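You operate a simulated robot arm through the tools that you are given. There is no shell and no other tool.

You are at the controls of a simulated robot arm. One attempt, no reset.

Task
Mix at least 6 seconds on low, then at least 6 seconds on high.
Fine: guard shut before the mains go on; one run at each speed, each under 20 seconds; press STOP before you change speed; mains off at the end.

Only the result counts: the job must be done as asked and must still hold three seconds after the hand-in. Knocking over, shifting, dropping, spilling or breaking anything else fails it.

Robot
A 6-joint arm with a two-finger gripper, fixed in place. Base frame: the origin is on the floor under the middle of its stand, x ahead of it, y to its left, z up. Readings come in mm, rad, newtons and seconds.
With the tool pointing down near the work surface it reaches from about 160 to 840 mm from the base axis. Its first joint turns from -2.897 to 2.897 rad. Payload 1.66 kg.
The tool frame sits at the grasp point between the pads (the TCP): z along the fingers, y along the line on which they close. The tips reach 16 mm beyond it. The gripper opens to 111 mm; its body begins 104 mm behind the TCP.
Orientation is that of the tool frame in the base frame, as a unit quaternion [w, x, y, z]. With the fingers straight down and closing along the base's y, the tool's x points along the base's -x, its y along +y and its z along -z.

Tools
- The arm moves only by the tool send_rows. Its argument "commands" is a list of rows, each a list of 3 entries, a list of its own where there are three numbers: the turn, a rotation vector about the base's x, y, z in units of 60 degrees (1.0 is 60 degrees), then the shift along the base's x, y, z in units of 500 mm (1.0 is 500 mm), then the gripper command, from -1 (fully open) to 1 (shut), values between in proportion. In form: [[[ax, ay, az], [tx, ty, tz], claw], ...]. A call has 1 to 20 rows; each row is the pose to reach, as a shift and turn from the pose commanded when the call began. A call with a number of a shift or a turn outside -1 to 1 is refused whole. A row lasts 0.2 s, in which the tool goes at most 50 mm and 0.15 rad; a call with a longer step from one row to the next is refused whole, and so is a gripper value outside its range. Where a pose cannot be reached the arm comes as near as it can. A force on the tool above 40 N (or 10 N above the force at the start of the call, whichever is more), or a blocked arm, ends the call early, and 0.2 s more pass. Each finger travels about 169.8 mm/s and halts on what it meets, pressing with about 24 N; the grip force reading is that of the motor and also rises with nothing between the fingers. The clock runs only during rows and for 0.2 s after the last one: add rows that repeat a pose to give the fingers time. It gives the time, the measured TCP pose, the force on the tool (base axes), the opening and the grip force at its end, in the units of the frame above (readings bear some noise), with the torque about the TCP (base axes, N m) and any sound that the robot's microphone picked up.
- Cameras (640 x 400 px; columns grow to the right, rows downward): "scene" is fixed at [47.8, -499.2, 1550.5]; the picture's right is [0.47, -0.88, 0.00], its down [-0.53, -0.28, -0.80] and it looks along [0.71, 0.38, -0.60] (base axes); focal length 214 px, centre (320, 200). "wrist" rides on the gripper at [70, 13, -143] in the tool frame; the picture's right is [-0.19, 0.98, 0.00], its down [-0.87, -0.17, -0.47] and it looks along [-0.46, -0.09, 0.88] (tool axes); focal length 230 px, centre (320, 200). There is no depth. A picture from a camera that has moved, and an enlarged one, comes with that camera's place and axes in the base frame and with its lens.
- camera(camera): a new picture of that camera. No time passes.
- raise_lower(by): moves the trunk up (or, below 0, down) by that many mm; the arm rides with it, the base frame stays. It gives what a move gives, with no picture.
- enlarge(camera, box): a new picture of the part [left, top, right, bottom] of that camera's present view, enlarged. No time passes.
- finish_job(): hands the job in; it is judged then, once.

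Nothing tells you positions but the pictures and the camera data. Unless the task says otherwise, let go and move clear before handing in.

The tools are called by a JSON object that holds its "fn" and its "kwargs". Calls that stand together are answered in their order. send_rows: Moves the arm, as the interface text tells. Its arguments: {"type":"object","properties":{"commands":{"type":"array","items":{"type":"array"}}},"required":["commands"]} The other tools are called the same way: raise_lower (by) moves the trunk up or down; camera (camera) takes a picture; enlarge (camera, box) takes an enlarged picture of a part of a camera's view; finish_job () hands the job in.

At the start:

```text
t: 0.0
position: [168.3, -348.5, 1402.7]
tcp_rot: [-0.001, 0.0, 1.0, 0.0]
contact_force: [-0.2, -0.3, -0.2]
torque: [-0.01, -0.01, 0.03]
width: 111.0
grip_force: 0.1
trunk travel left (down, up): [-275.0, 315.0]
```

scene: 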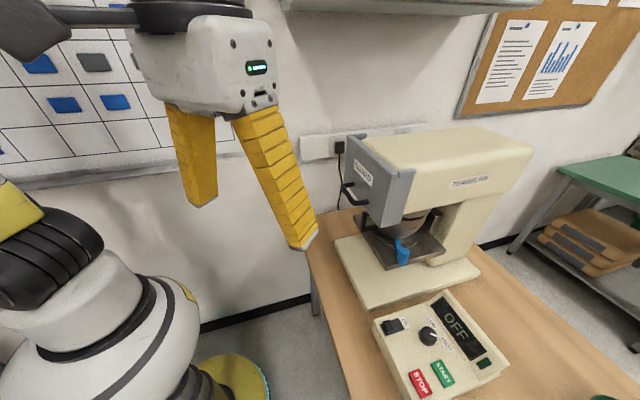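
wrist: 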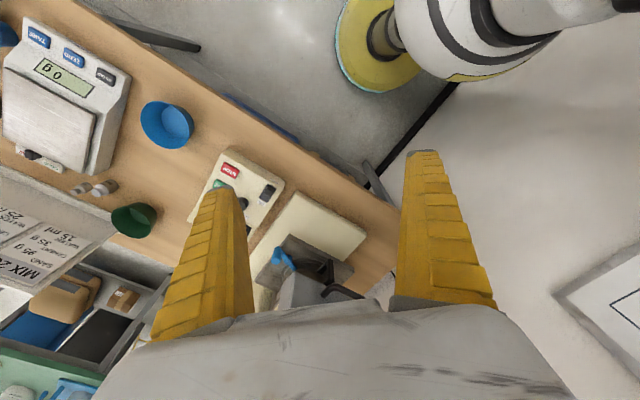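

I see a mixer machine with a grey guard door on a bench, and a control box with a mains switch, speed knob, START and STOP buttons and a display. I'll look closer first.

{"fn": "enlarge", "kwargs": {"camera": "scene", "box": [350, 270, 530, 400]}}

{"fn": "enlarge", "kwargs": {"camera": "scene", "box": [310, 110, 550, 290]}}

{"fn": "enlarge", "kwargs": {"camera": "wrist", "box": [170, 130, 410, 310]}}

{"fn": "enlarge", "kwargs": {"camera": "wrist", "box": [0, 150, 200, 300]}}

```text
3.08 times, centred on (440, 335) of scene
camera zoom: at [47.8, -499.2, 1550.5], right [0.47, -0.88, 0.0], down [-0.53, -0.28, -0.8], along [0.71, 0.38, -0.6], focal length 660 px, centre (-49, -215)
```

zoom: 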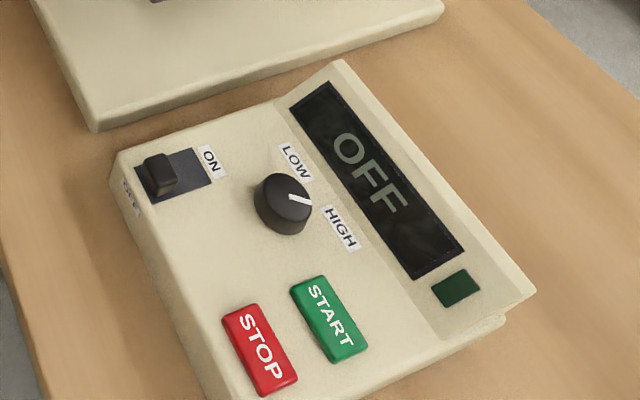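

```text
2.22 times, centred on (430, 200) of scene
camera zoom: at [47.8, -499.2, 1550.5], right [0.47, -0.88, 0.0], down [-0.53, -0.28, -0.8], along [0.71, 0.38, -0.6], focal length 477 px, centre (76, 200)
```

zoom: 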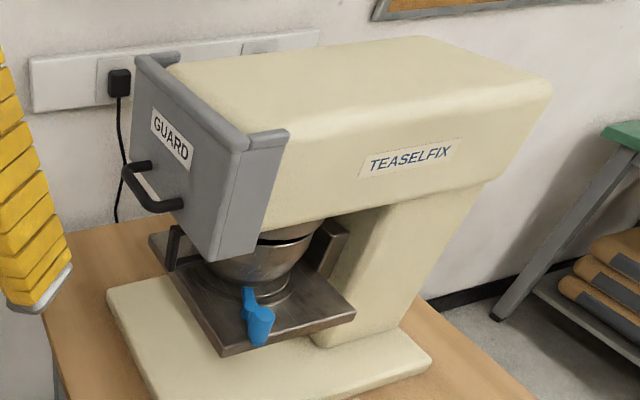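

```text
2.22 times, centred on (290, 220) of wrist
camera zoom: at [99.2, -334.9, 1546.4], right [0.19, 0.98, 0.0], down [0.87, -0.17, 0.47], along [0.46, -0.09, -0.88], focal length 511 px, centre (387, 156)
```

zoom: 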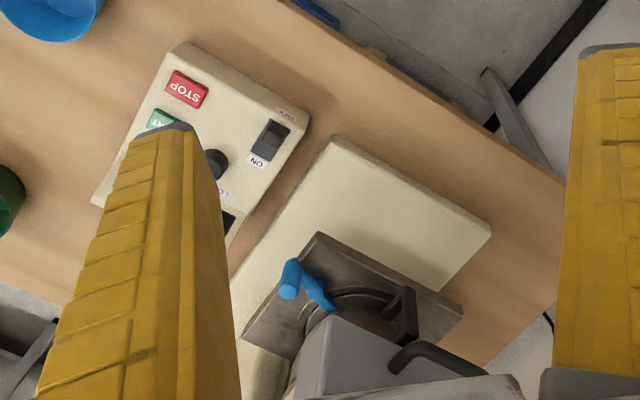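

```text
2.67 times, centred on (100, 225) of wrist
camera zoom: at [99.2, -334.9, 1546.4], right [0.19, 0.98, 0.0], down [0.87, -0.17, 0.47], along [0.46, -0.09, -0.88], focal length 614 px, centre (907, 133)
```

zoom: 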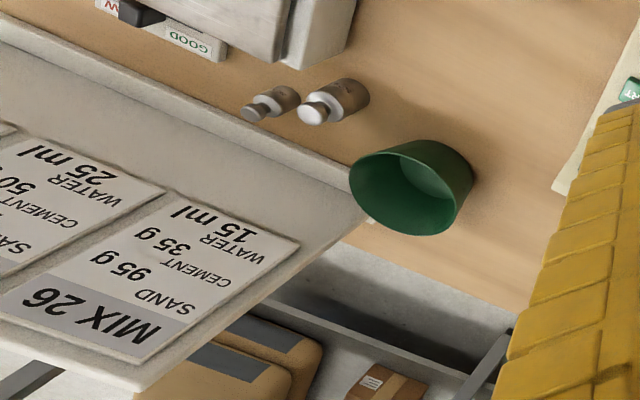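

The control box sits at about (330, -610) with its top near z 940. The mixer stands to its left, with the guard facing the robot and its handle near (400, -380, 1290). I'll turn the wrist to face the machine and look more closely.

{"fn": "send_rows", "kwargs": {"commands": [[[0, 0, -0.125], [-0.02, 0.03, 0], -1], [[0, 0, -0.25], [-0.04, 0.06, 0], -1], [[0, 0, -0.375], [-0.06, 0.09, 0], -1], [[0, 0, -0.5], [-0.08, 0.12, 0], -1], [[0, 0, -0.625], [-0.1, 0.16, 0], -1], [[0, 0, -0.75], [-0.12, 0.2, 0], -1]]}}

{"fn": "camera", "kwargs": {"camera": "wrist"}}

```text
t: 1.0
position: [156.6, -349.7, 1421.8]
tcp_rot: [0.0, 0.237, 0.972, 0.0]
contact_force: [1.0, -0.9, 1.0]
torque: [0.02, 0.02, 0.02]
width: 111.1
grip_force: 0.1
trunk travel left (down, up): [-275.0, 315.0]
stopped in row 4: the arm was blocked; the commanded pose is now the measured one
```

```text
taken
camera wrist: at [101.2, -304.5, 1565.0], right [0.62, 0.78, 0.0], down [0.69, -0.55, 0.47], along [0.37, -0.29, -0.88], focal length 230 px, centre (320, 200)
```

wrist: 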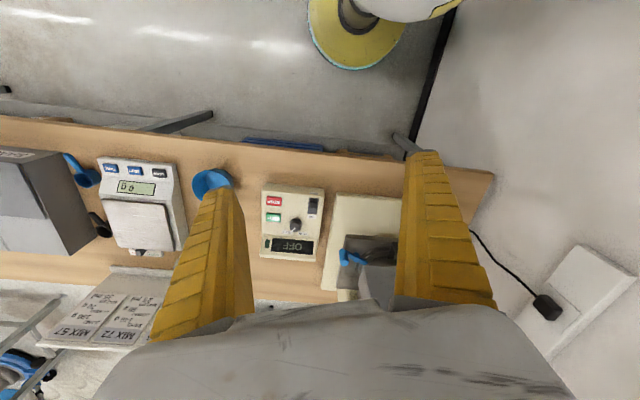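

The arm was blocked close in, near its inner reach, so I'll move outward and to the left and line the tool up with the bench edge.

{"fn": "send_rows", "kwargs": {"commands": [[[0, 0, -0.06], [0.04, 0.04, -0.04], -1], [[0, 0, -0.12], [0.08, 0.1, -0.1], -1], [[0, 0, -0.19], [0.12, 0.16, -0.16], -1], [[0, 0, -0.19], [0.16, 0.22, -0.2], -1]]}}

{"fn": "camera", "kwargs": {"camera": "wrist"}}

{"fn": "camera", "kwargs": {"camera": "scene"}}

```text
t: 2.2
position: [266.1, -274.9, 1336.7]
tcp_rot: [0.001, 0.335, 0.942, 0.0]
contact_force: [0.2, 0.5, -1.1]
torque: [-0.01, 0.02, 0.0]
width: 110.6
grip_force: 0.1
trunk travel left (down, up): [-275.0, 315.0]
stopped in row 4: the arm was blocked; the commanded pose is now the measured one
```

```text
taken
camera wrist: at [220.4, -219.6, 1479.5], right [0.77, 0.64, 0.0], down [0.57, -0.68, 0.47], along [0.3, -0.36, -0.88], focal length 230 px, centre (320, 200)
```

wrist: 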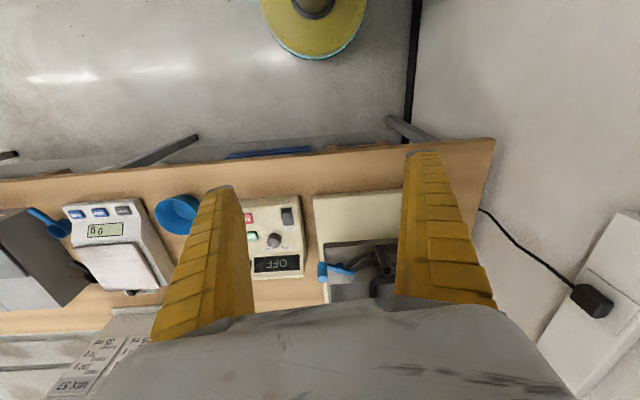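

```text
taken
```

scene: 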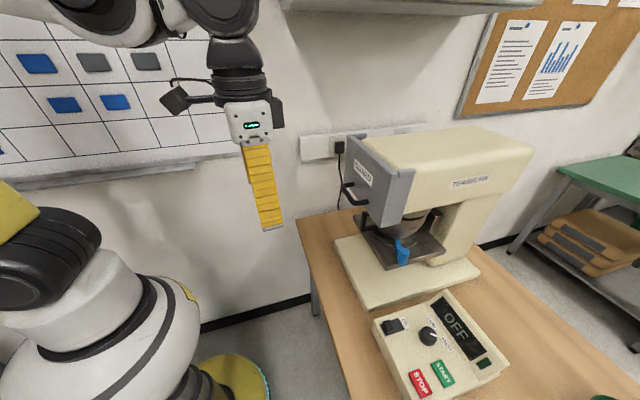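

{"fn": "enlarge", "kwargs": {"camera": "scene", "box": [320, 120, 480, 220]}}

{"fn": "enlarge", "kwargs": {"camera": "scene", "box": [320, 200, 480, 300]}}

{"fn": "enlarge", "kwargs": {"camera": "wrist", "box": [240, 170, 440, 310]}}

```text
4.00 times, centred on (400, 170) of scene
camera zoom: at [47.8, -499.2, 1550.5], right [0.47, -0.88, 0.0], down [-0.53, -0.28, -0.8], along [0.71, 0.38, -0.6], focal length 858 px, centre (0, 320)
```

zoom: 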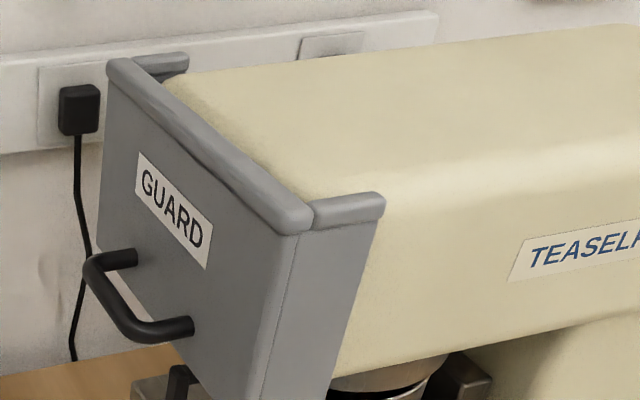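

```text
4.00 times, centred on (400, 250) of scene
camera zoom: at [47.8, -499.2, 1550.5], right [0.47, -0.88, 0.0], down [-0.53, -0.28, -0.8], along [0.71, 0.38, -0.6], focal length 858 px, centre (0, 0)
```

zoom: 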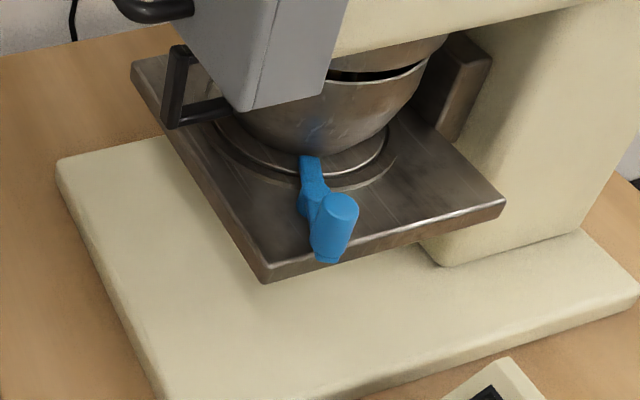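

```text
2.86 times, centred on (340, 240) of wrist
camera zoom: at [220.4, -219.6, 1479.5], right [0.77, 0.64, 0.0], down [0.57, -0.68, 0.47], along [0.3, -0.36, -0.88], focal length 657 px, centre (263, 86)
```

zoom: 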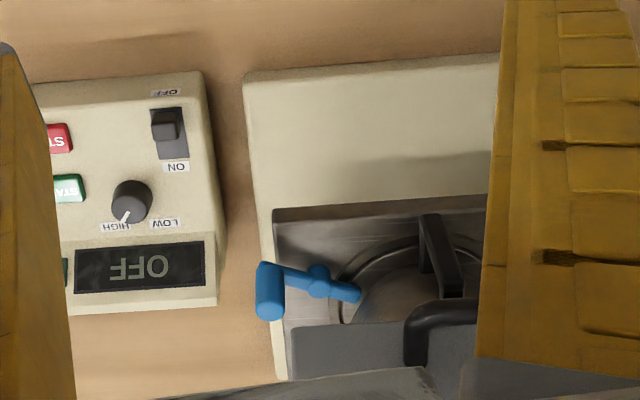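

The guard looks raised: its lower edge is near z 1205 and the bowl platform near z 1027. The knob points to HIGH. I'll raise the trunk a little so I can work closer in and see the guard from the front.

{"fn": "raise_lower", "kwargs": {"by": 150}}

{"fn": "camera", "kwargs": {"camera": "scene"}}

```text
t: 4.0
position: [265.8, -272.4, 1487.3]
tcp_rot: [0.0, 0.334, 0.942, 0.0]
contact_force: [0.1, 0.5, -0.3]
torque: [0.03, 0.0, -0.01]
width: 110.9
grip_force: 0.0
trunk travel left (down, up): [-425.0, 165.0]
```

```text
taken
```

scene: 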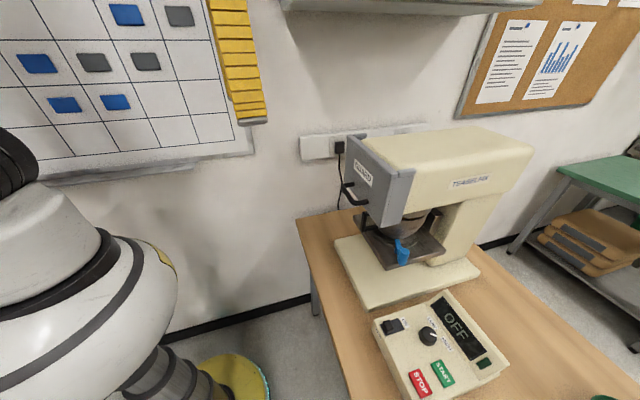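

{"fn": "send_rows", "kwargs": {"commands": [[[0, 0, 0], [0, 0, -0.08], -1], [[0, 0, 0], [0, 0, -0.16], -1], [[0, 0, 0], [-0.02, 0.02, -0.24], -1], [[0, 0, 0], [-0.05, 0.06, -0.31], -1], [[0, 0, 0], [-0.09, 0.1, -0.36], -1], [[0, 0, 0], [-0.13, 0.14, -0.4], -1]]}}

{"fn": "camera", "kwargs": {"camera": "wrist"}}

```text
t: 5.3
position: [198.9, -200.5, 1286.6]
tcp_rot: [0.001, 0.333, 0.943, 0.001]
contact_force: [0.3, 1.0, -0.9]
torque: [-0.01, -0.03, -0.04]
width: 111.0
grip_force: 0.0
trunk travel left (down, up): [-425.0, 165.0]
```

```text
taken
camera wrist: at [153.0, -145.7, 1429.7], right [0.76, 0.64, 0.0], down [0.57, -0.67, 0.47], along [0.3, -0.36, -0.88], focal length 230 px, centre (320, 200)
```

wrist: 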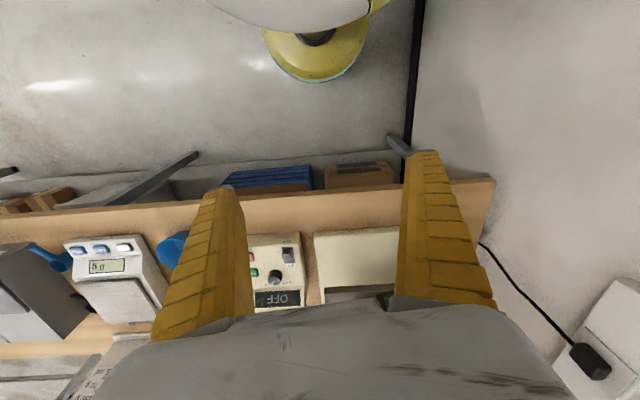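

{"fn": "send_rows", "kwargs": {"commands": [[[-0.07, -0.087, 0], [0.03, -0.024, 0], -1], [[-0.14, -0.173, 0], [0.06, -0.048, 0], -1], [[-0.21, -0.26, 0], [0.09, -0.072, 0], -1], [[-0.28, -0.346, 0], [0.12, -0.096, 0], -1], [[-0.35, -0.433, 0], [0.14, -0.11, 0], -1], [[-0.419, -0.519, 0], [0.156, -0.124, 0], -1]]}}

{"fn": "camera", "kwargs": {"camera": "wrist"}}

```text
t: 6.8
position: [276.1, -264.7, 1285.8]
tcp_rot: [0.323, 0.313, 0.886, -0.114]
contact_force: [0.2, -0.2, 0.3]
torque: [0.03, 0.0, 0.03]
width: 110.8
grip_force: 0.0
trunk travel left (down, up): [-425.0, 165.0]
```

```text
taken
camera wrist: at [171.5, -161.8, 1350.4], right [0.73, 0.67, 0.12], down [0.17, -0.36, 0.92], along [0.66, -0.65, -0.38], focal length 230 px, centre (320, 200)
```

wrist: 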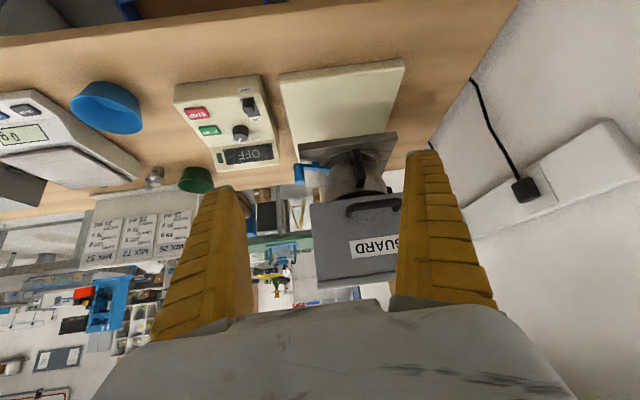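

{"fn": "enlarge", "kwargs": {"camera": "wrist", "box": [270, 50, 430, 150]}}

{"fn": "enlarge", "kwargs": {"camera": "wrist", "box": [280, 130, 440, 230]}}

{"fn": "enlarge", "kwargs": {"camera": "wrist", "box": [280, 190, 440, 300]}}

```text
4.00 times, centred on (350, 100) of wrist
camera zoom: at [171.5, -161.8, 1350.4], right [0.73, 0.67, 0.12], down [0.17, -0.36, 0.92], along [0.66, -0.65, -0.38], focal length 920 px, centre (200, 600)
```

zoom: 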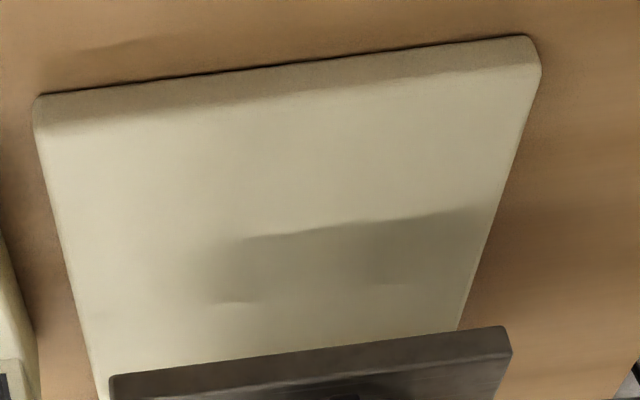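

```text
4.00 times, centred on (360, 180) of wrist
camera zoom: at [171.5, -161.8, 1350.4], right [0.73, 0.67, 0.12], down [0.17, -0.36, 0.92], along [0.66, -0.65, -0.38], focal length 920 px, centre (160, 280)
```

zoom: 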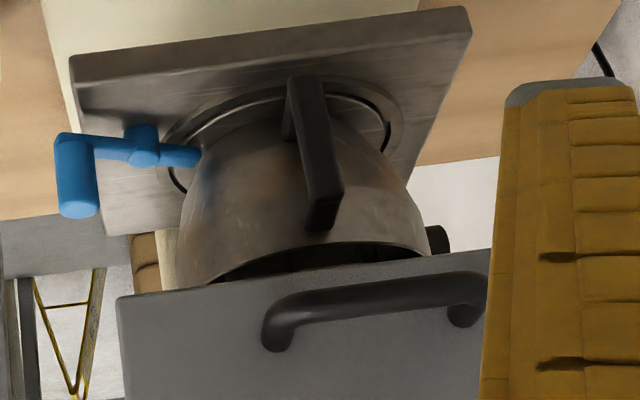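

```text
3.64 times, centred on (360, 245) of wrist
camera zoom: at [171.5, -161.8, 1350.4], right [0.73, 0.67, 0.12], down [0.17, -0.36, 0.92], along [0.66, -0.65, -0.38], focal length 837 px, centre (174, 36)
```

zoom: 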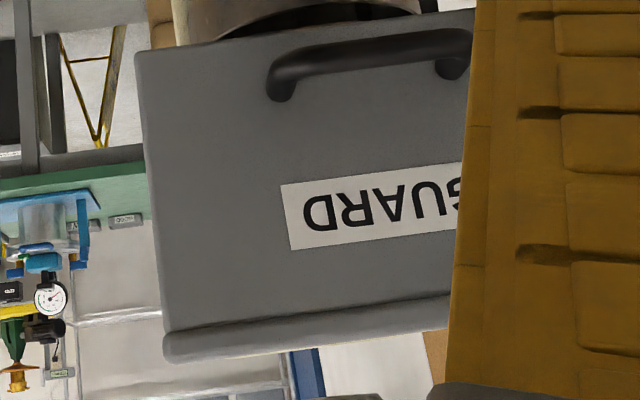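

The guard's lower edge (z ≈ 1197) sits well above the bowl rim (z ≈ 1140), so it seems to be raised. Its horizontal handle bar is centred near (494, -344, 1222). I'll close the fingers, bring the tool to horizontal, and line up above the bar so I can try pushing it down.

{"fn": "send_rows", "kwargs": {"commands": [[[-0.075, -0.093, 0], [0.04, -0.004, 0.02], -1], [[-0.149, -0.185, 0], [0.08, -0.008, 0.03], -0.5], [[-0.224, -0.278, 0], [0.12, -0.012, 0.04], 0], [[-0.299, -0.37, 0], [0.16, -0.016, 0.05], 0.5], [[-0.374, -0.463, 0], [0.2, -0.02, 0.05], 1], [[-0.448, -0.555, 0], [0.25, -0.024, 0.05], 1], [[-0.523, -0.648, 0], [0.304, -0.028, 0.05], 1], [[-0.523, -0.648, 0], [0.304, -0.028, 0.05], 1]]}}

{"fn": "camera", "kwargs": {"camera": "wrist"}}

{"fn": "camera", "kwargs": {"camera": "scene"}}

```text
t: 8.6
position: [456.1, -290.3, 1454.2]
tcp_rot: [0.667, 0.236, 0.667, -0.234]
contact_force: [-0.5, -0.1, -1.0]
torque: [0.04, 0.01, 0.01]
width: 0.0
grip_force: 24.0
out of reach, approached as far as the arm can: row 2, 3, 4, 5, 6, 7, 8
trunk travel left (down, up): [-425.0, 165.0]
```

```text
taken
camera wrist: at [352.8, -189.8, 1385.2], right [0.62, 0.76, 0.19], down [-0.47, 0.16, 0.87], along [0.63, -0.62, 0.46], focal length 230 px, centre (320, 200)
```

wrist: 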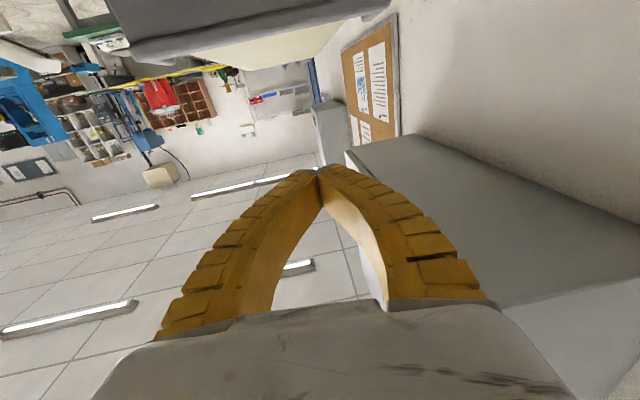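

```text
taken
```

scene: 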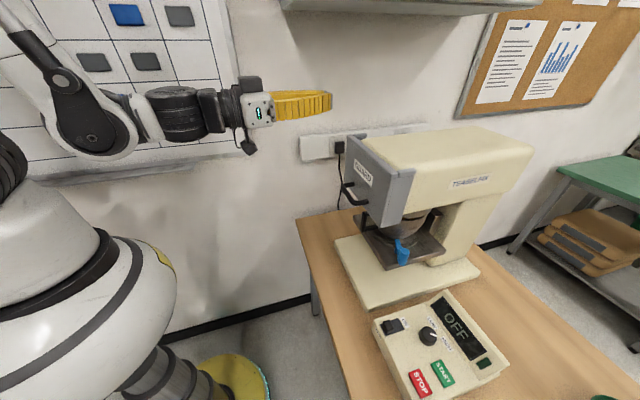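

The low horizontal pose was out of reach with the trunk this high, so the tool is now at (456, -290, 1454), clear in front of the guard handle. I'll lower the trunk, keeping the same arm pose in front of the bar.

{"fn": "raise_lower", "kwargs": {"by": -150}}

{"fn": "camera", "kwargs": {"camera": "scene"}}

{"fn": "camera", "kwargs": {"camera": "wrist"}}

```text
t: 10.3
position: [457.9, -290.6, 1303.0]
tcp_rot: [0.666, 0.237, 0.668, -0.235]
contact_force: [0.5, -0.1, -0.2]
torque: [0.02, 0.02, 0.04]
width: 0.3
grip_force: 24.1
trunk travel left (down, up): [-275.0, 315.0]
```

```text
taken
```

scene: 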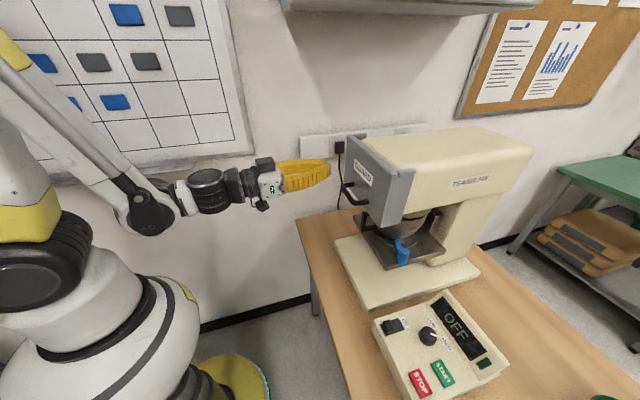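

```text
taken
camera wrist: at [354.6, -190.8, 1234.7], right [0.62, 0.76, 0.19], down [-0.47, 0.16, 0.87], along [0.63, -0.62, 0.46], focal length 230 px, centre (320, 200)
```

wrist: 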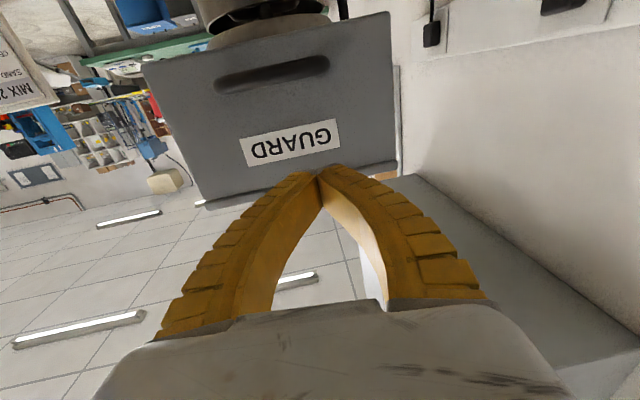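

The guard and its bar are clearly visible, with the bar centre near (491, -347, 1224). I'll lower the trunk another 200 mm so the arm has downward travel, then raise the tool above the bar.

{"fn": "raise_lower", "kwargs": {"by": -200}}

{"fn": "send_rows", "kwargs": {"commands": [[[0, 0, -0.03], [0, 0, 0.08], 1], [[0, 0, -0.05], [0, 0, 0.16], 1], [[0, 0, -0.08], [0, 0, 0.24], 1], [[0, 0, -0.1], [0, 0, 0.32], 1], [[0, 0, -0.1], [0, 0, 0.37], 1]]}}

{"fn": "camera", "kwargs": {"camera": "scene"}}

```text
t: 12.5
position: [457.5, -291.7, 1104.7]
tcp_rot: [0.666, 0.236, 0.667, -0.235]
contact_force: [-0.1, -0.2, -0.1]
torque: [-0.02, -0.01, -0.02]
width: 0.1
grip_force: 24.2
trunk travel left (down, up): [-75.0, 515.0]
```

```text
t: 13.7
position: [456.4, -290.8, 1288.0]
tcp_rot: [0.652, 0.271, 0.654, -0.269]
contact_force: [-0.8, 0.2, -0.5]
torque: [0.07, 0.02, -0.01]
width: 0.1
grip_force: 23.8
trunk travel left (down, up): [-75.0, 515.0]
```

```text
taken
```

scene: 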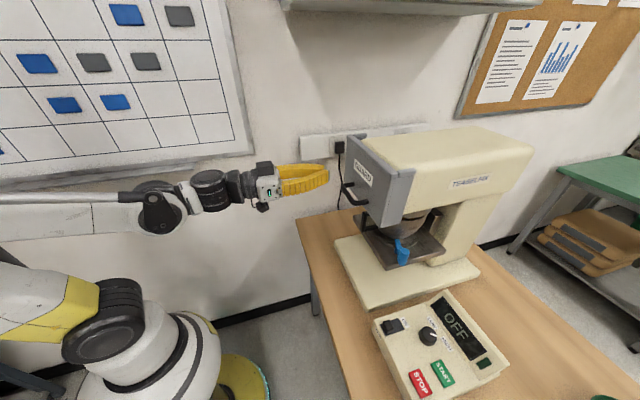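

{"fn": "send_rows", "kwargs": {"commands": [[[0, 0, 0], [0.034, -0.052, -0.01], 1], [[0, 0, 0], [0.068, -0.104, -0.02], 1]]}}

{"fn": "camera", "kwargs": {"camera": "wrist"}}

{"fn": "enlarge", "kwargs": {"camera": "scene", "box": [260, 120, 420, 220]}}

```text
t: 14.3
position: [492.4, -343.1, 1276.9]
tcp_rot: [0.653, 0.27, 0.655, -0.268]
contact_force: [-0.3, 0.0, -0.1]
torque: [0.0, 0.0, 0.0]
width: 0.0
grip_force: 23.4
trunk travel left (down, up): [-75.0, 515.0]
```

```text
taken
camera wrist: at [399.6, -232.9, 1208.1], right [0.69, 0.7, 0.19], down [-0.45, 0.21, 0.87], along [0.56, -0.69, 0.46], focal length 230 px, centre (320, 200)
```

wrist: 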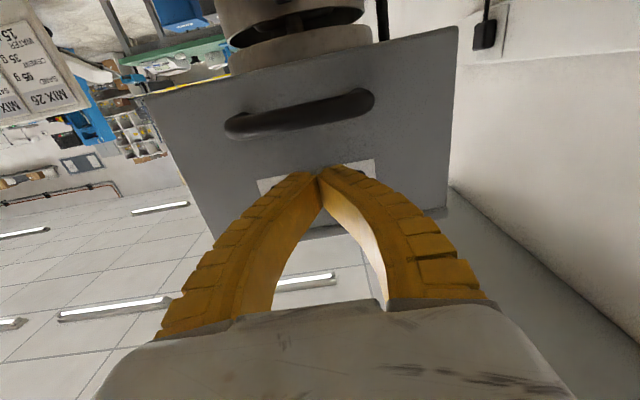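

```text
4.00 times, centred on (340, 170) of scene
camera zoom: at [47.8, -499.2, 1550.5], right [0.47, -0.88, 0.0], down [-0.53, -0.28, -0.8], along [0.71, 0.38, -0.6], focal length 858 px, centre (240, 320)
```

zoom: 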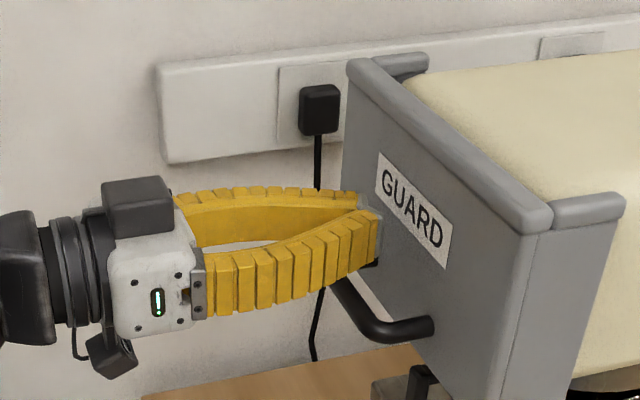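

The fingers are above the bar, with the tips about 15 mm short of the guard face. I'll lower gently to see if the guard slides down.

{"fn": "send_rows", "kwargs": {"commands": [[[0, 0, 0], [0, 0, -0.016], 1], [[0, 0, 0], [0, 0, -0.032], 1], [[0, 0, 0], [0, 0, -0.048], 1], [[0, 0, 0], [0, 0, -0.06], 1], [[0, 0, 0], [0, 0, -0.07], 1], [[0, 0, 0], [0, 0, -0.08], 1], [[0, 0, 0], [0, 0, -0.09], 1], [[0, 0, 0], [0, 0, -0.1], 1], [[0, 0, 0], [0, 0, -0.11], 1], [[0, 0, 0], [0, 0, -0.12], 1]]}}

{"fn": "enlarge", "kwargs": {"camera": "scene", "box": [300, 120, 460, 220]}}

```text
t: 16.5
position: [491.7, -344.5, 1218.7]
tcp_rot: [0.653, 0.271, 0.654, -0.269]
contact_force: [0.6, 0.0, 0.6]
torque: [0.02, 0.0, 0.05]
width: 0.0
grip_force: 28.6
trunk travel left (down, up): [-75.0, 515.0]
```

```text
4.00 times, centred on (380, 170) of scene
camera zoom: at [47.8, -499.2, 1550.5], right [0.47, -0.88, 0.0], down [-0.53, -0.28, -0.8], along [0.71, 0.38, -0.6], focal length 858 px, centre (80, 320)
```

zoom: 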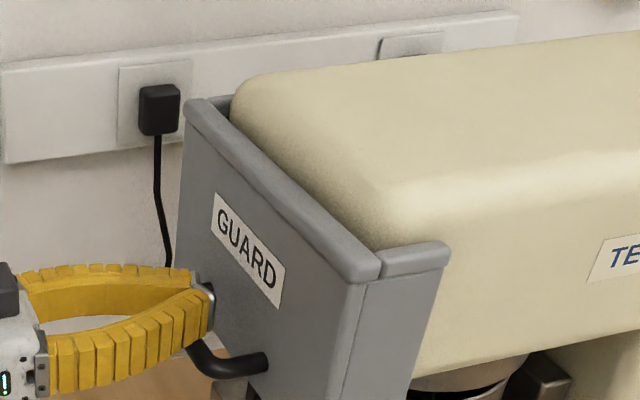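

The guard slides down, so it was open. I'll keep pushing until it meets its stop.

{"fn": "send_rows", "kwargs": {"commands": [[[0, 0, 0], [0, 0, -0.012], 1], [[0, 0, 0], [0, 0, -0.024], 1], [[0, 0, 0], [0, 0, -0.036], 1], [[0, 0, 0], [0, 0, -0.048], 1], [[0, 0, 0], [0, 0, -0.06], 1], [[0, 0, 0], [0, 0, -0.072], 1], [[0, 0, 0], [0, 0, -0.084], 1], [[0, 0, 0], [0, 0, -0.096], 1], [[0, 0, 0], [0, 0, -0.108], 1], [[0, 0, 0], [0, 0, -0.12], 1]]}}

{"fn": "enlarge", "kwargs": {"camera": "scene", "box": [310, 120, 510, 270]}}

```text
t: 18.7
position: [491.1, -342.9, 1158.7]
tcp_rot: [0.652, 0.272, 0.654, -0.269]
contact_force: [0.0, 0.3, -0.3]
torque: [0.0, 0.0, 0.0]
width: 0.1
grip_force: 28.3
trunk travel left (down, up): [-75.0, 515.0]
```

```text
2.67 times, centred on (410, 195) of scene
camera zoom: at [47.8, -499.2, 1550.5], right [0.47, -0.88, 0.0], down [-0.53, -0.28, -0.8], along [0.71, 0.38, -0.6], focal length 572 px, centre (80, 213)
```

zoom: 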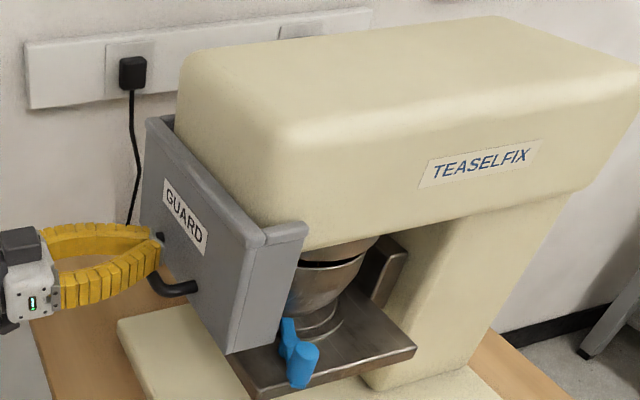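

{"fn": "send_rows", "kwargs": {"commands": [[[0, 0, 0], [0, 0, -0.01], 1], [[0, 0, 0], [0, 0, -0.02], 1], [[0, 0, 0], [0, 0, -0.03], 1], [[0, 0, 0], [0, 0, -0.04], 1], [[0, 0, 0], [0, 0, -0.05], 1], [[0, 0, 0], [0, 0, -0.06], 1], [[0, 0, 0], [0, 0, -0.07], 1], [[0, 0, 0], [0, 0, -0.08], 1]]}}

{"fn": "enlarge", "kwargs": {"camera": "scene", "box": [310, 120, 510, 270]}}

{"fn": "camera", "kwargs": {"camera": "wrist"}}

```text
t: 20.5
position: [492.0, -344.1, 1118.1]
tcp_rot: [0.653, 0.271, 0.654, -0.27]
contact_force: [-0.4, -0.4, 0.5]
torque: [-0.03, -0.02, 0.02]
width: 0.0
grip_force: 29.0
trunk travel left (down, up): [-75.0, 515.0]
```

```text
2.67 times, centred on (410, 195) of scene
camera zoom: at [47.8, -499.2, 1550.5], right [0.47, -0.88, 0.0], down [-0.53, -0.28, -0.8], along [0.71, 0.38, -0.6], focal length 572 px, centre (80, 213)
```

zoom: 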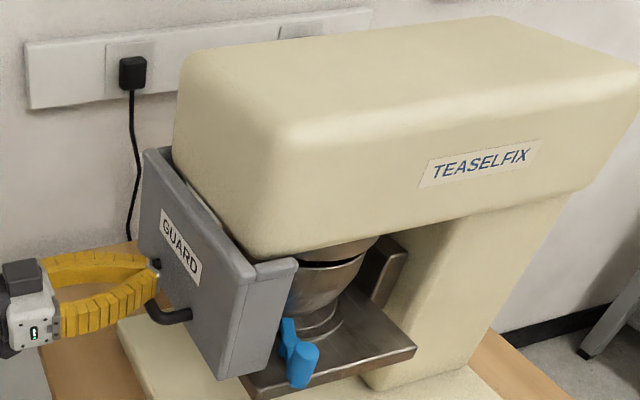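

```text
taken
camera wrist: at [399.5, -232.5, 1048.7], right [0.69, 0.69, 0.19], down [-0.45, 0.21, 0.87], along [0.56, -0.69, 0.46], focal length 230 px, centre (320, 200)
```

wrist: 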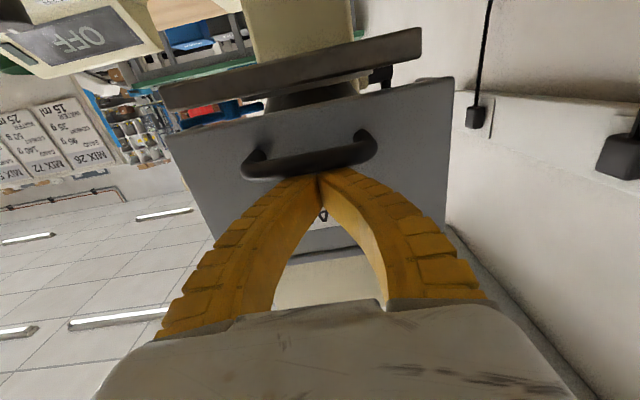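

{"fn": "send_rows", "kwargs": {"commands": [[[0, 0, 0], [0, 0, -0.01], 1], [[0, 0, 0], [0, 0, -0.02], 1], [[0, 0, 0], [0, 0, -0.03], 1], [[0, 0, 0], [0, 0, -0.04], 1], [[0, 0, 0], [0, 0, -0.05], 1], [[0, 0, 0], [0, 0, -0.06], 1]]}}

{"fn": "enlarge", "kwargs": {"camera": "scene", "box": [310, 120, 510, 270]}}

{"fn": "camera", "kwargs": {"camera": "wrist"}}

```text
t: 20.9
position: [492.6, -343.8, 1116.5]
tcp_rot: [0.653, 0.269, 0.654, -0.271]
contact_force: [3.5, -1.8, 36.1]
torque: [-0.06, -0.11, 0.01]
width: 6.3
grip_force: 28.3
trunk travel left (down, up): [-75.0, 515.0]
stopped in row 1: the force on the tool passed its limit at 53 N (the readings are from after the stop); the commanded pose is now the measured one
```

```text
2.67 times, centred on (410, 195) of scene
camera zoom: at [47.8, -499.2, 1550.5], right [0.47, -0.88, 0.0], down [-0.53, -0.28, -0.8], along [0.71, 0.38, -0.6], focal length 572 px, centre (80, 213)
```

zoom: 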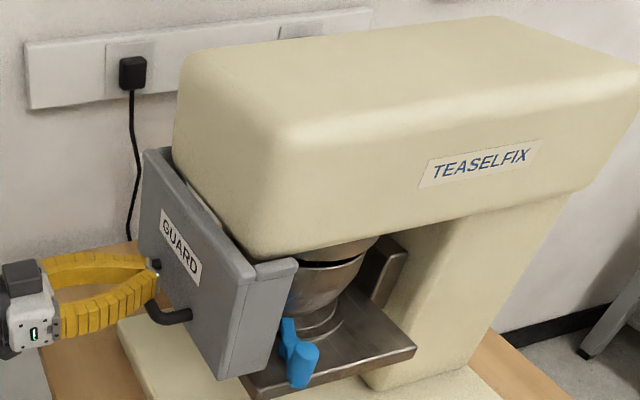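

```text
taken
camera wrist: at [399.2, -232.7, 1047.4], right [0.69, 0.7, 0.19], down [-0.45, 0.22, 0.87], along [0.56, -0.68, 0.46], focal length 230 px, centre (320, 200)
```

wrist: 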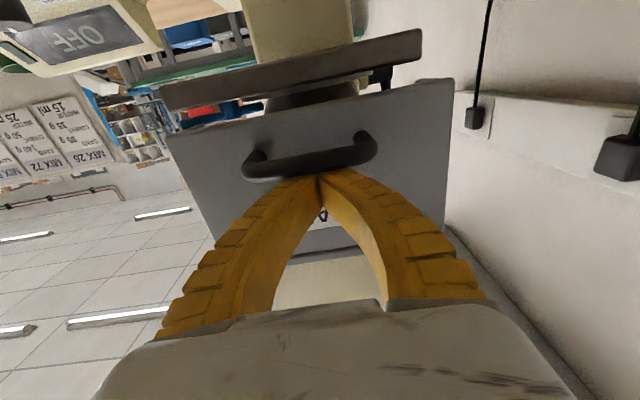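

The guard hit a firm stop after about 125 mm of travel. I'll lift off, back away, and check that it stays shut.

{"fn": "send_rows", "kwargs": {"commands": [[[0, 0, 0], [0, 0, 0.02], 1], [[0, 0, 0], [0, 0, 0.06], 1], [[0, 0, 0], [-0.05, 0.05, 0.08], 1], [[0, 0, 0], [-0.11, 0.11, 0.1], 1], [[0, 0, 0], [-0.17, 0.17, 0.12], 1]]}}

{"fn": "enlarge", "kwargs": {"camera": "scene", "box": [310, 120, 510, 270]}}

{"fn": "camera", "kwargs": {"camera": "wrist"}}

```text
t: 22.1
position: [404.0, -257.2, 1173.4]
tcp_rot: [0.653, 0.27, 0.654, -0.27]
contact_force: [-0.6, -0.5, 0.4]
torque: [-0.03, -0.02, -0.04]
width: 0.0
grip_force: 27.9
trunk travel left (down, up): [-75.0, 515.0]
```

```text
2.67 times, centred on (410, 195) of scene
camera zoom: at [47.8, -499.2, 1550.5], right [0.47, -0.88, 0.0], down [-0.53, -0.28, -0.8], along [0.71, 0.38, -0.6], focal length 572 px, centre (80, 213)
```

zoom: 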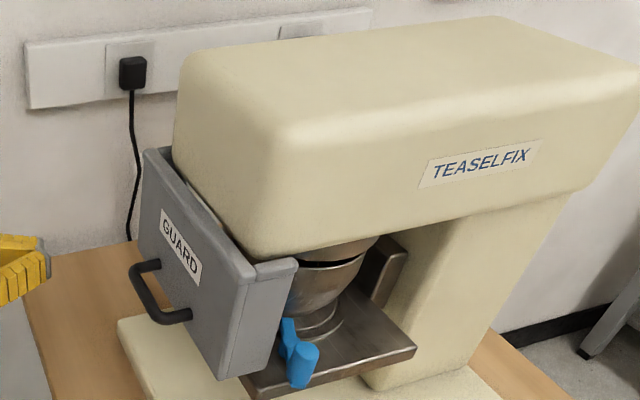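

```text
taken
camera wrist: at [313.7, -147.2, 1104.3], right [0.69, 0.7, 0.19], down [-0.45, 0.21, 0.87], along [0.56, -0.69, 0.46], focal length 230 px, centre (320, 200)
```

wrist: 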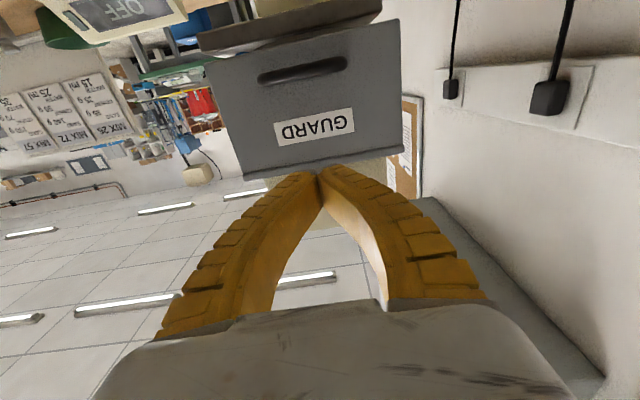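

{"fn": "enlarge", "kwargs": {"camera": "scene", "box": [360, 200, 460, 270]}}

{"fn": "enlarge", "kwargs": {"camera": "wrist", "box": [190, 0, 410, 140]}}

```text
5.71 times, centred on (410, 235) of scene
camera zoom: at [47.8, -499.2, 1550.5], right [0.47, -0.88, 0.0], down [-0.53, -0.28, -0.8], along [0.71, 0.38, -0.6], focal length 1226 px, centre (-194, 0)
```

zoom: 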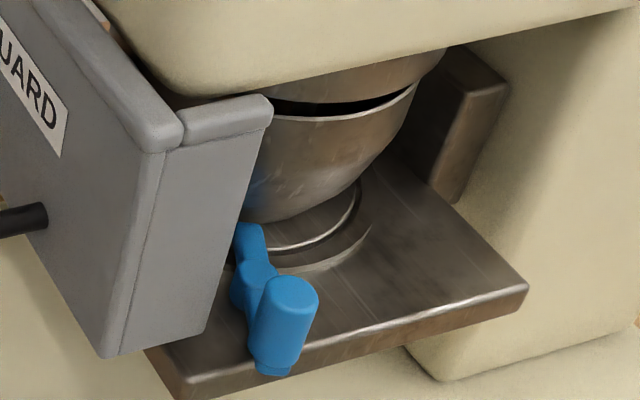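

```text
2.86 times, centred on (300, 70) of wrist
camera zoom: at [313.7, -147.2, 1104.3], right [0.69, 0.7, 0.19], down [-0.45, 0.21, 0.87], along [0.56, -0.69, 0.46], focal length 657 px, centre (377, 571)
```

zoom: 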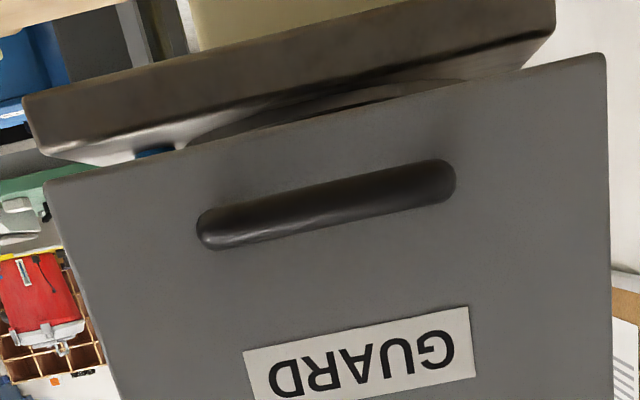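

The guard stays shut and covers the bowl. Next I'll return the trunk to its mid height and turn the tool straight down so I can look over the control box.

{"fn": "raise_lower", "kwargs": {"by": 200}}

{"fn": "send_rows", "kwargs": {"commands": [[[0.08, 0.08, 0], [-0.02, 0.0, 0], 1], [[0.17, 0.17, 0], [-0.05, -0.02, 0], 1], [[0.26, 0.26, 0], [-0.08, -0.06, 0], 1], [[0.35, 0.35, 0], [-0.1, -0.11, 0], 1], [[0.44, 0.44, 0], [-0.12, -0.16, 0], 1], [[0.53, 0.53, 0], [-0.15, -0.22, 0], 1]]}}

{"fn": "camera", "kwargs": {"camera": "scene"}}

```text
t: 24.2
position: [405.4, -257.8, 1373.8]
tcp_rot: [0.653, 0.269, 0.655, -0.27]
contact_force: [-0.4, -0.1, -0.6]
torque: [-0.01, 0.0, 0.02]
width: 0.0
grip_force: 28.7
trunk travel left (down, up): [-275.0, 315.0]
```

```text
t: 25.6
position: [339.4, -364.2, 1373.9]
tcp_rot: [0.354, 0.343, 0.859, -0.141]
contact_force: [0.3, -0.1, 0.9]
torque: [0.04, 0.03, 0.01]
width: 0.0
grip_force: 29.1
trunk travel left (down, up): [-275.0, 315.0]
```

```text
taken
```

scene: 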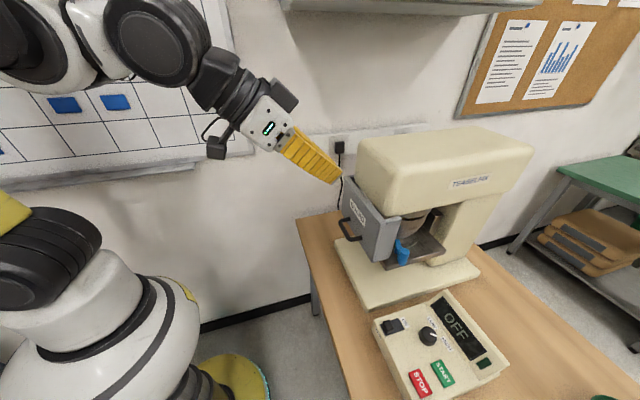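

{"fn": "send_rows", "kwargs": {"commands": [[[0.085, 0.09, 0], [-0.03, -0.039, -0.058], 1], [[0.171, 0.18, 0], [-0.06, -0.077, -0.116], 1], [[0.256, 0.27, 0], [-0.09, -0.116, -0.174], 1], [[0.342, 0.36, 0], [-0.12, -0.155, -0.232], 1], [[0.427, 0.45, 0], [-0.15, -0.193, -0.29], 1], [[0.513, 0.54, 0], [-0.178, -0.232, -0.348], 1]]}}

{"fn": "camera", "kwargs": {"camera": "wrist"}}

```text
t: 27.0
position: [242.6, -485.2, 1198.9]
tcp_rot: [-0.002, 0.379, 0.925, -0.008]
contact_force: [0.0, -0.1, 0.2]
torque: [0.04, 0.04, 0.01]
width: 0.1
grip_force: 28.4
trunk travel left (down, up): [-275.0, 315.0]
```

```text
taken
camera wrist: at [202.8, -424.5, 1340.3], right [0.82, 0.57, -0.01], down [0.5, -0.72, 0.48], along [0.26, -0.4, -0.88], focal length 230 px, centre (320, 200)
```

wrist: 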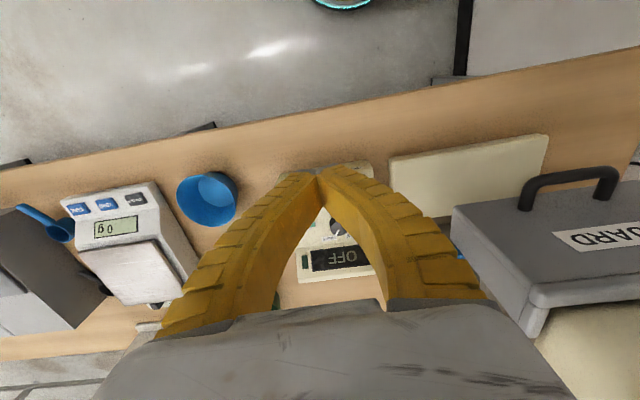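

{"fn": "send_rows", "kwargs": {"commands": [[[0, 0, 0], [0.05, -0.05, 0], 1], [[0, 0, 0], [0.1, -0.1, 0], 1], [[0, 0, 0], [0.15, -0.15, 0], 1], [[0, 0, 0], [0.19, -0.19, 0], 1]]}}

{"fn": "camera", "kwargs": {"camera": "wrist"}}

```text
t: 28.0
position: [339.1, -580.1, 1198.8]
tcp_rot: [-0.002, 0.378, 0.926, -0.008]
contact_force: [0.2, 0.8, 0.3]
torque: [0.01, 0.05, 0.02]
width: 0.0
grip_force: 28.8
trunk travel left (down, up): [-275.0, 315.0]
```

```text
taken
camera wrist: at [299.2, -519.2, 1341.2], right [0.82, 0.57, -0.01], down [0.5, -0.72, 0.48], along [0.26, -0.4, -0.88], focal length 230 px, centre (320, 200)
```

wrist: 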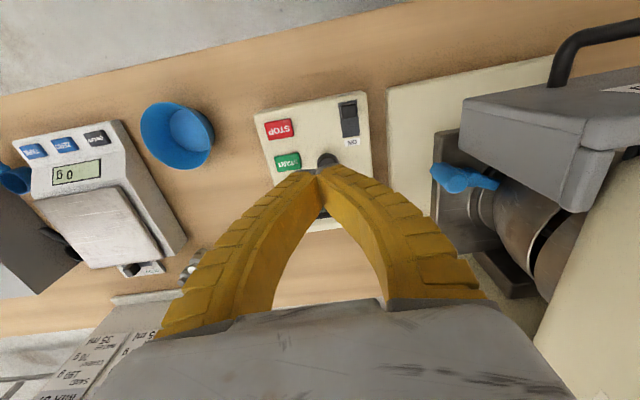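

{"fn": "send_rows", "kwargs": {"commands": [[[0, 0, 0], [0.05, -0.05, 0], 1], [[0, 0, 0], [0.1, -0.1, 0], 1]]}}

{"fn": "enlarge", "kwargs": {"camera": "wrist", "box": [220, 20, 420, 160]}}

```text
t: 28.6
position: [388.0, -631.4, 1197.2]
tcp_rot: [-0.001, 0.378, 0.926, -0.007]
contact_force: [0.9, 0.5, 0.3]
torque: [0.03, 0.01, -0.02]
width: 0.4
grip_force: 28.5
trunk travel left (down, up): [-275.0, 315.0]
```

```text
2.86 times, centred on (320, 90) of wrist
camera zoom: at [349.6, -570.3, 1339.6], right [0.82, 0.57, -0.01], down [0.5, -0.72, 0.48], along [0.26, -0.4, -0.88], focal length 657 px, centre (320, 514)
```

zoom: 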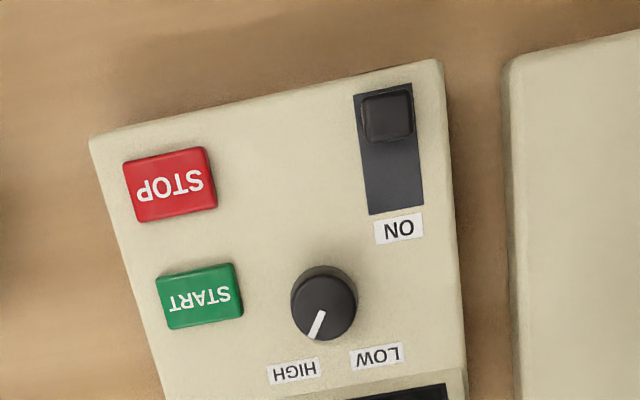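

I have a clear view of the panel: STOP is near (282, -633, 918), START near (326, -677, 920), the knob near (389, -631, 945 top), and the mains slider block near (362, -536, 935) at its OFF end. The knob points to HIGH. I'll turn the wrist, open the fingers and hover over the knob so I can set it to LOW first.

{"fn": "send_rows", "kwargs": {"commands": [[[0, 0, -0.14], [0, 0, -0.05], 0], [[0, 0, -0.28], [0, 0, -0.1], -0.1], [[0, 0, -0.42], [0, 0, -0.15], -0.1], [[0, 0, -0.56], [0, 0, -0.2], -0.1], [[0, 0, -0.7], [0, 0, -0.25], -0.1], [[0, 0, -0.84], [0, 0, -0.3], -0.1], [[0, 0, -0.97], [0, 0, -0.33], -0.1]]}}

{"fn": "camera", "kwargs": {"camera": "wrist"}}

{"fn": "camera", "kwargs": {"camera": "scene"}}

```text
t: 30.2
position: [389.7, -630.6, 1033.4]
tcp_rot: [-0.005, 0.781, 0.624, -0.007]
contact_force: [0.6, 0.6, -0.7]
torque: [0.01, -0.02, -0.05]
width: 63.0
grip_force: 1.0
trunk travel left (down, up): [-275.0, 315.0]
```

```text
taken
camera wrist: at [419.3, -565.2, 1175.7], right [0.92, -0.4, -0.02], down [-0.35, -0.81, 0.48], along [-0.2, -0.43, -0.88], focal length 230 px, centre (320, 200)
```

wrist: 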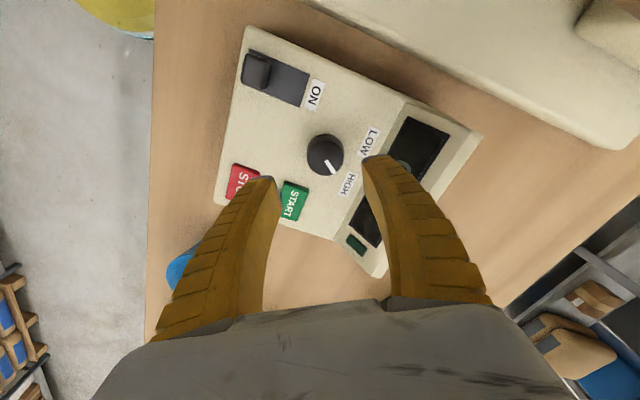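

```text
taken
```

scene: 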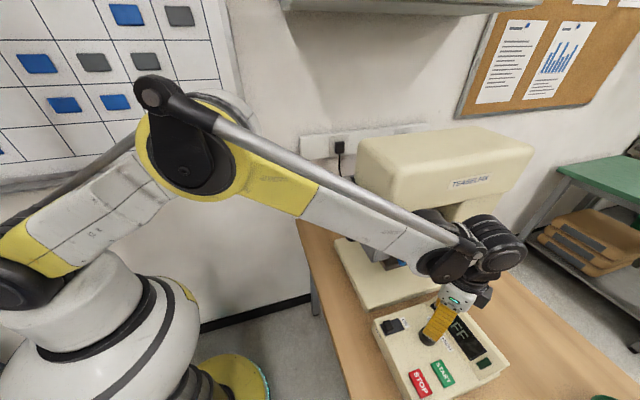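

{"fn": "enlarge", "kwargs": {"camera": "wrist", "box": [240, 100, 400, 200]}}

{"fn": "enlarge", "kwargs": {"camera": "scene", "box": [360, 280, 520, 400]}}

{"fn": "enlarge", "kwargs": {"camera": "wrist", "box": [220, 30, 340, 110]}}

```text
4.00 times, centred on (320, 150) of wrist
camera zoom: at [419.3, -565.2, 1175.7], right [0.92, -0.4, -0.02], down [-0.35, -0.81, 0.48], along [-0.2, -0.43, -0.88], focal length 920 px, centre (320, 400)
```

zoom: 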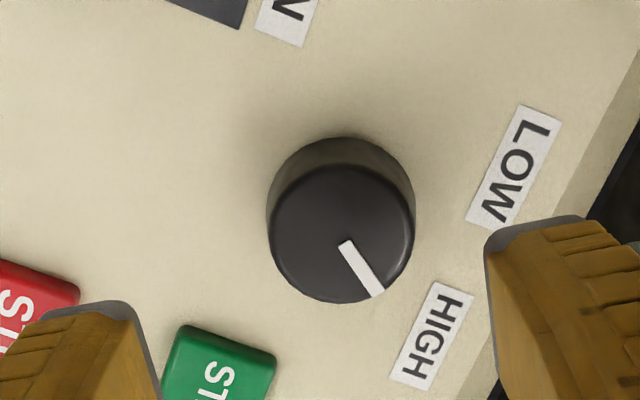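

```text
3.33 times, centred on (440, 340) of scene
camera zoom: at [47.8, -499.2, 1550.5], right [0.47, -0.88, 0.0], down [-0.53, -0.28, -0.8], along [0.71, 0.38, -0.6], focal length 715 px, centre (-80, -267)
```

zoom: 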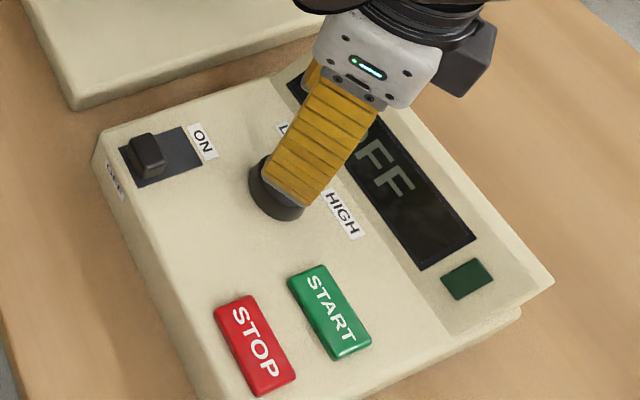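

```text
5.00 times, centred on (280, 70) of wrist
camera zoom: at [419.3, -565.2, 1175.7], right [0.92, -0.4, -0.02], down [-0.35, -0.81, 0.48], along [-0.2, -0.43, -0.88], focal length 1150 px, centre (520, 850)
```

zoom: 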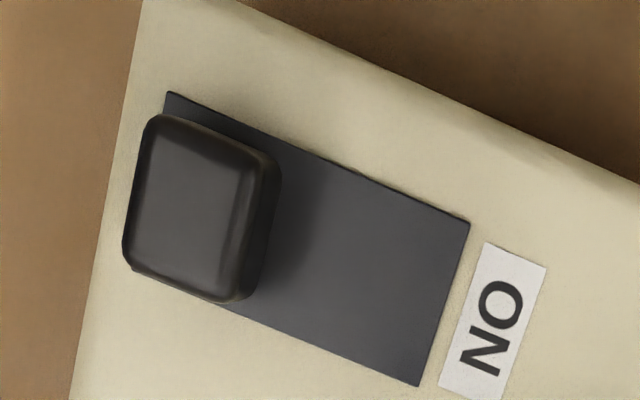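

The knob centre refines to about (391, -634), with its top near z 945. I'll lower the open fingers around it.

{"fn": "send_rows", "kwargs": {"commands": [[[0, -0.008, 0], [0.002, -0.004, -0.05], -0.1], [[0, -0.016, 0], [0.003, -0.007, -0.1], -0.1], [[0, -0.016, 0], [0.003, -0.007, -0.14], -0.1], [[0, -0.016, 0], [0.003, -0.007, -0.16], -0.1], [[0, -0.016, 0], [0.003, -0.007, -0.176], -0.1]]}}

{"fn": "camera", "kwargs": {"camera": "wrist"}}

{"fn": "enlarge", "kwargs": {"camera": "scene", "box": [360, 280, 520, 400]}}

```text
t: 31.4
position: [389.9, -633.3, 946.3]
tcp_rot: [0.0, 0.781, 0.625, -0.001]
contact_force: [-0.1, 0.1, -0.6]
torque: [0.0, 0.02, 0.01]
width: 62.9
grip_force: 1.4
trunk travel left (down, up): [-275.0, 315.0]
```

```text
taken
camera wrist: at [417.8, -567.5, 1088.4], right [0.92, -0.4, 0.0], down [-0.35, -0.81, 0.47], along [-0.19, -0.43, -0.88], focal length 230 px, centre (320, 200)
```

wrist: 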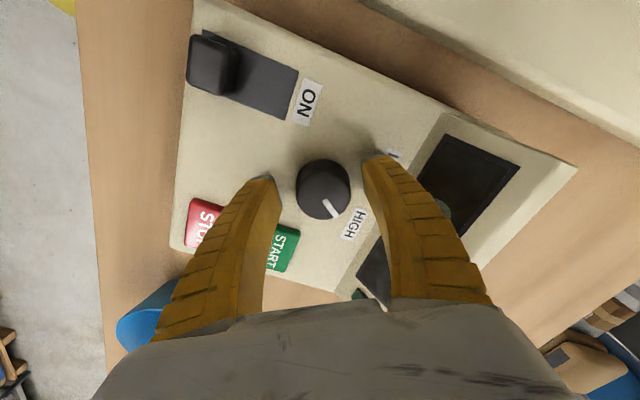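

```text
3.33 times, centred on (440, 340) of scene
camera zoom: at [47.8, -499.2, 1550.5], right [0.47, -0.88, 0.0], down [-0.53, -0.28, -0.8], along [0.71, 0.38, -0.6], focal length 715 px, centre (-80, -267)
```

zoom: 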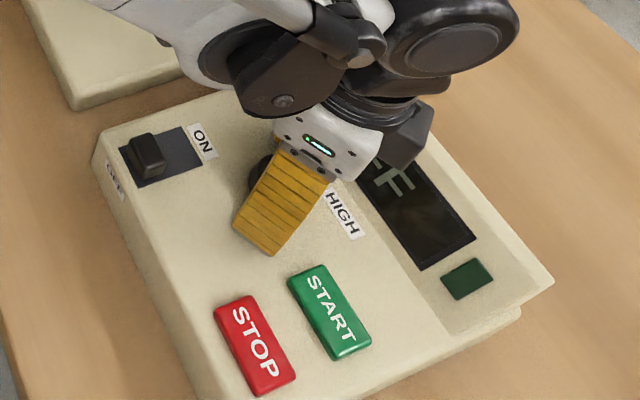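

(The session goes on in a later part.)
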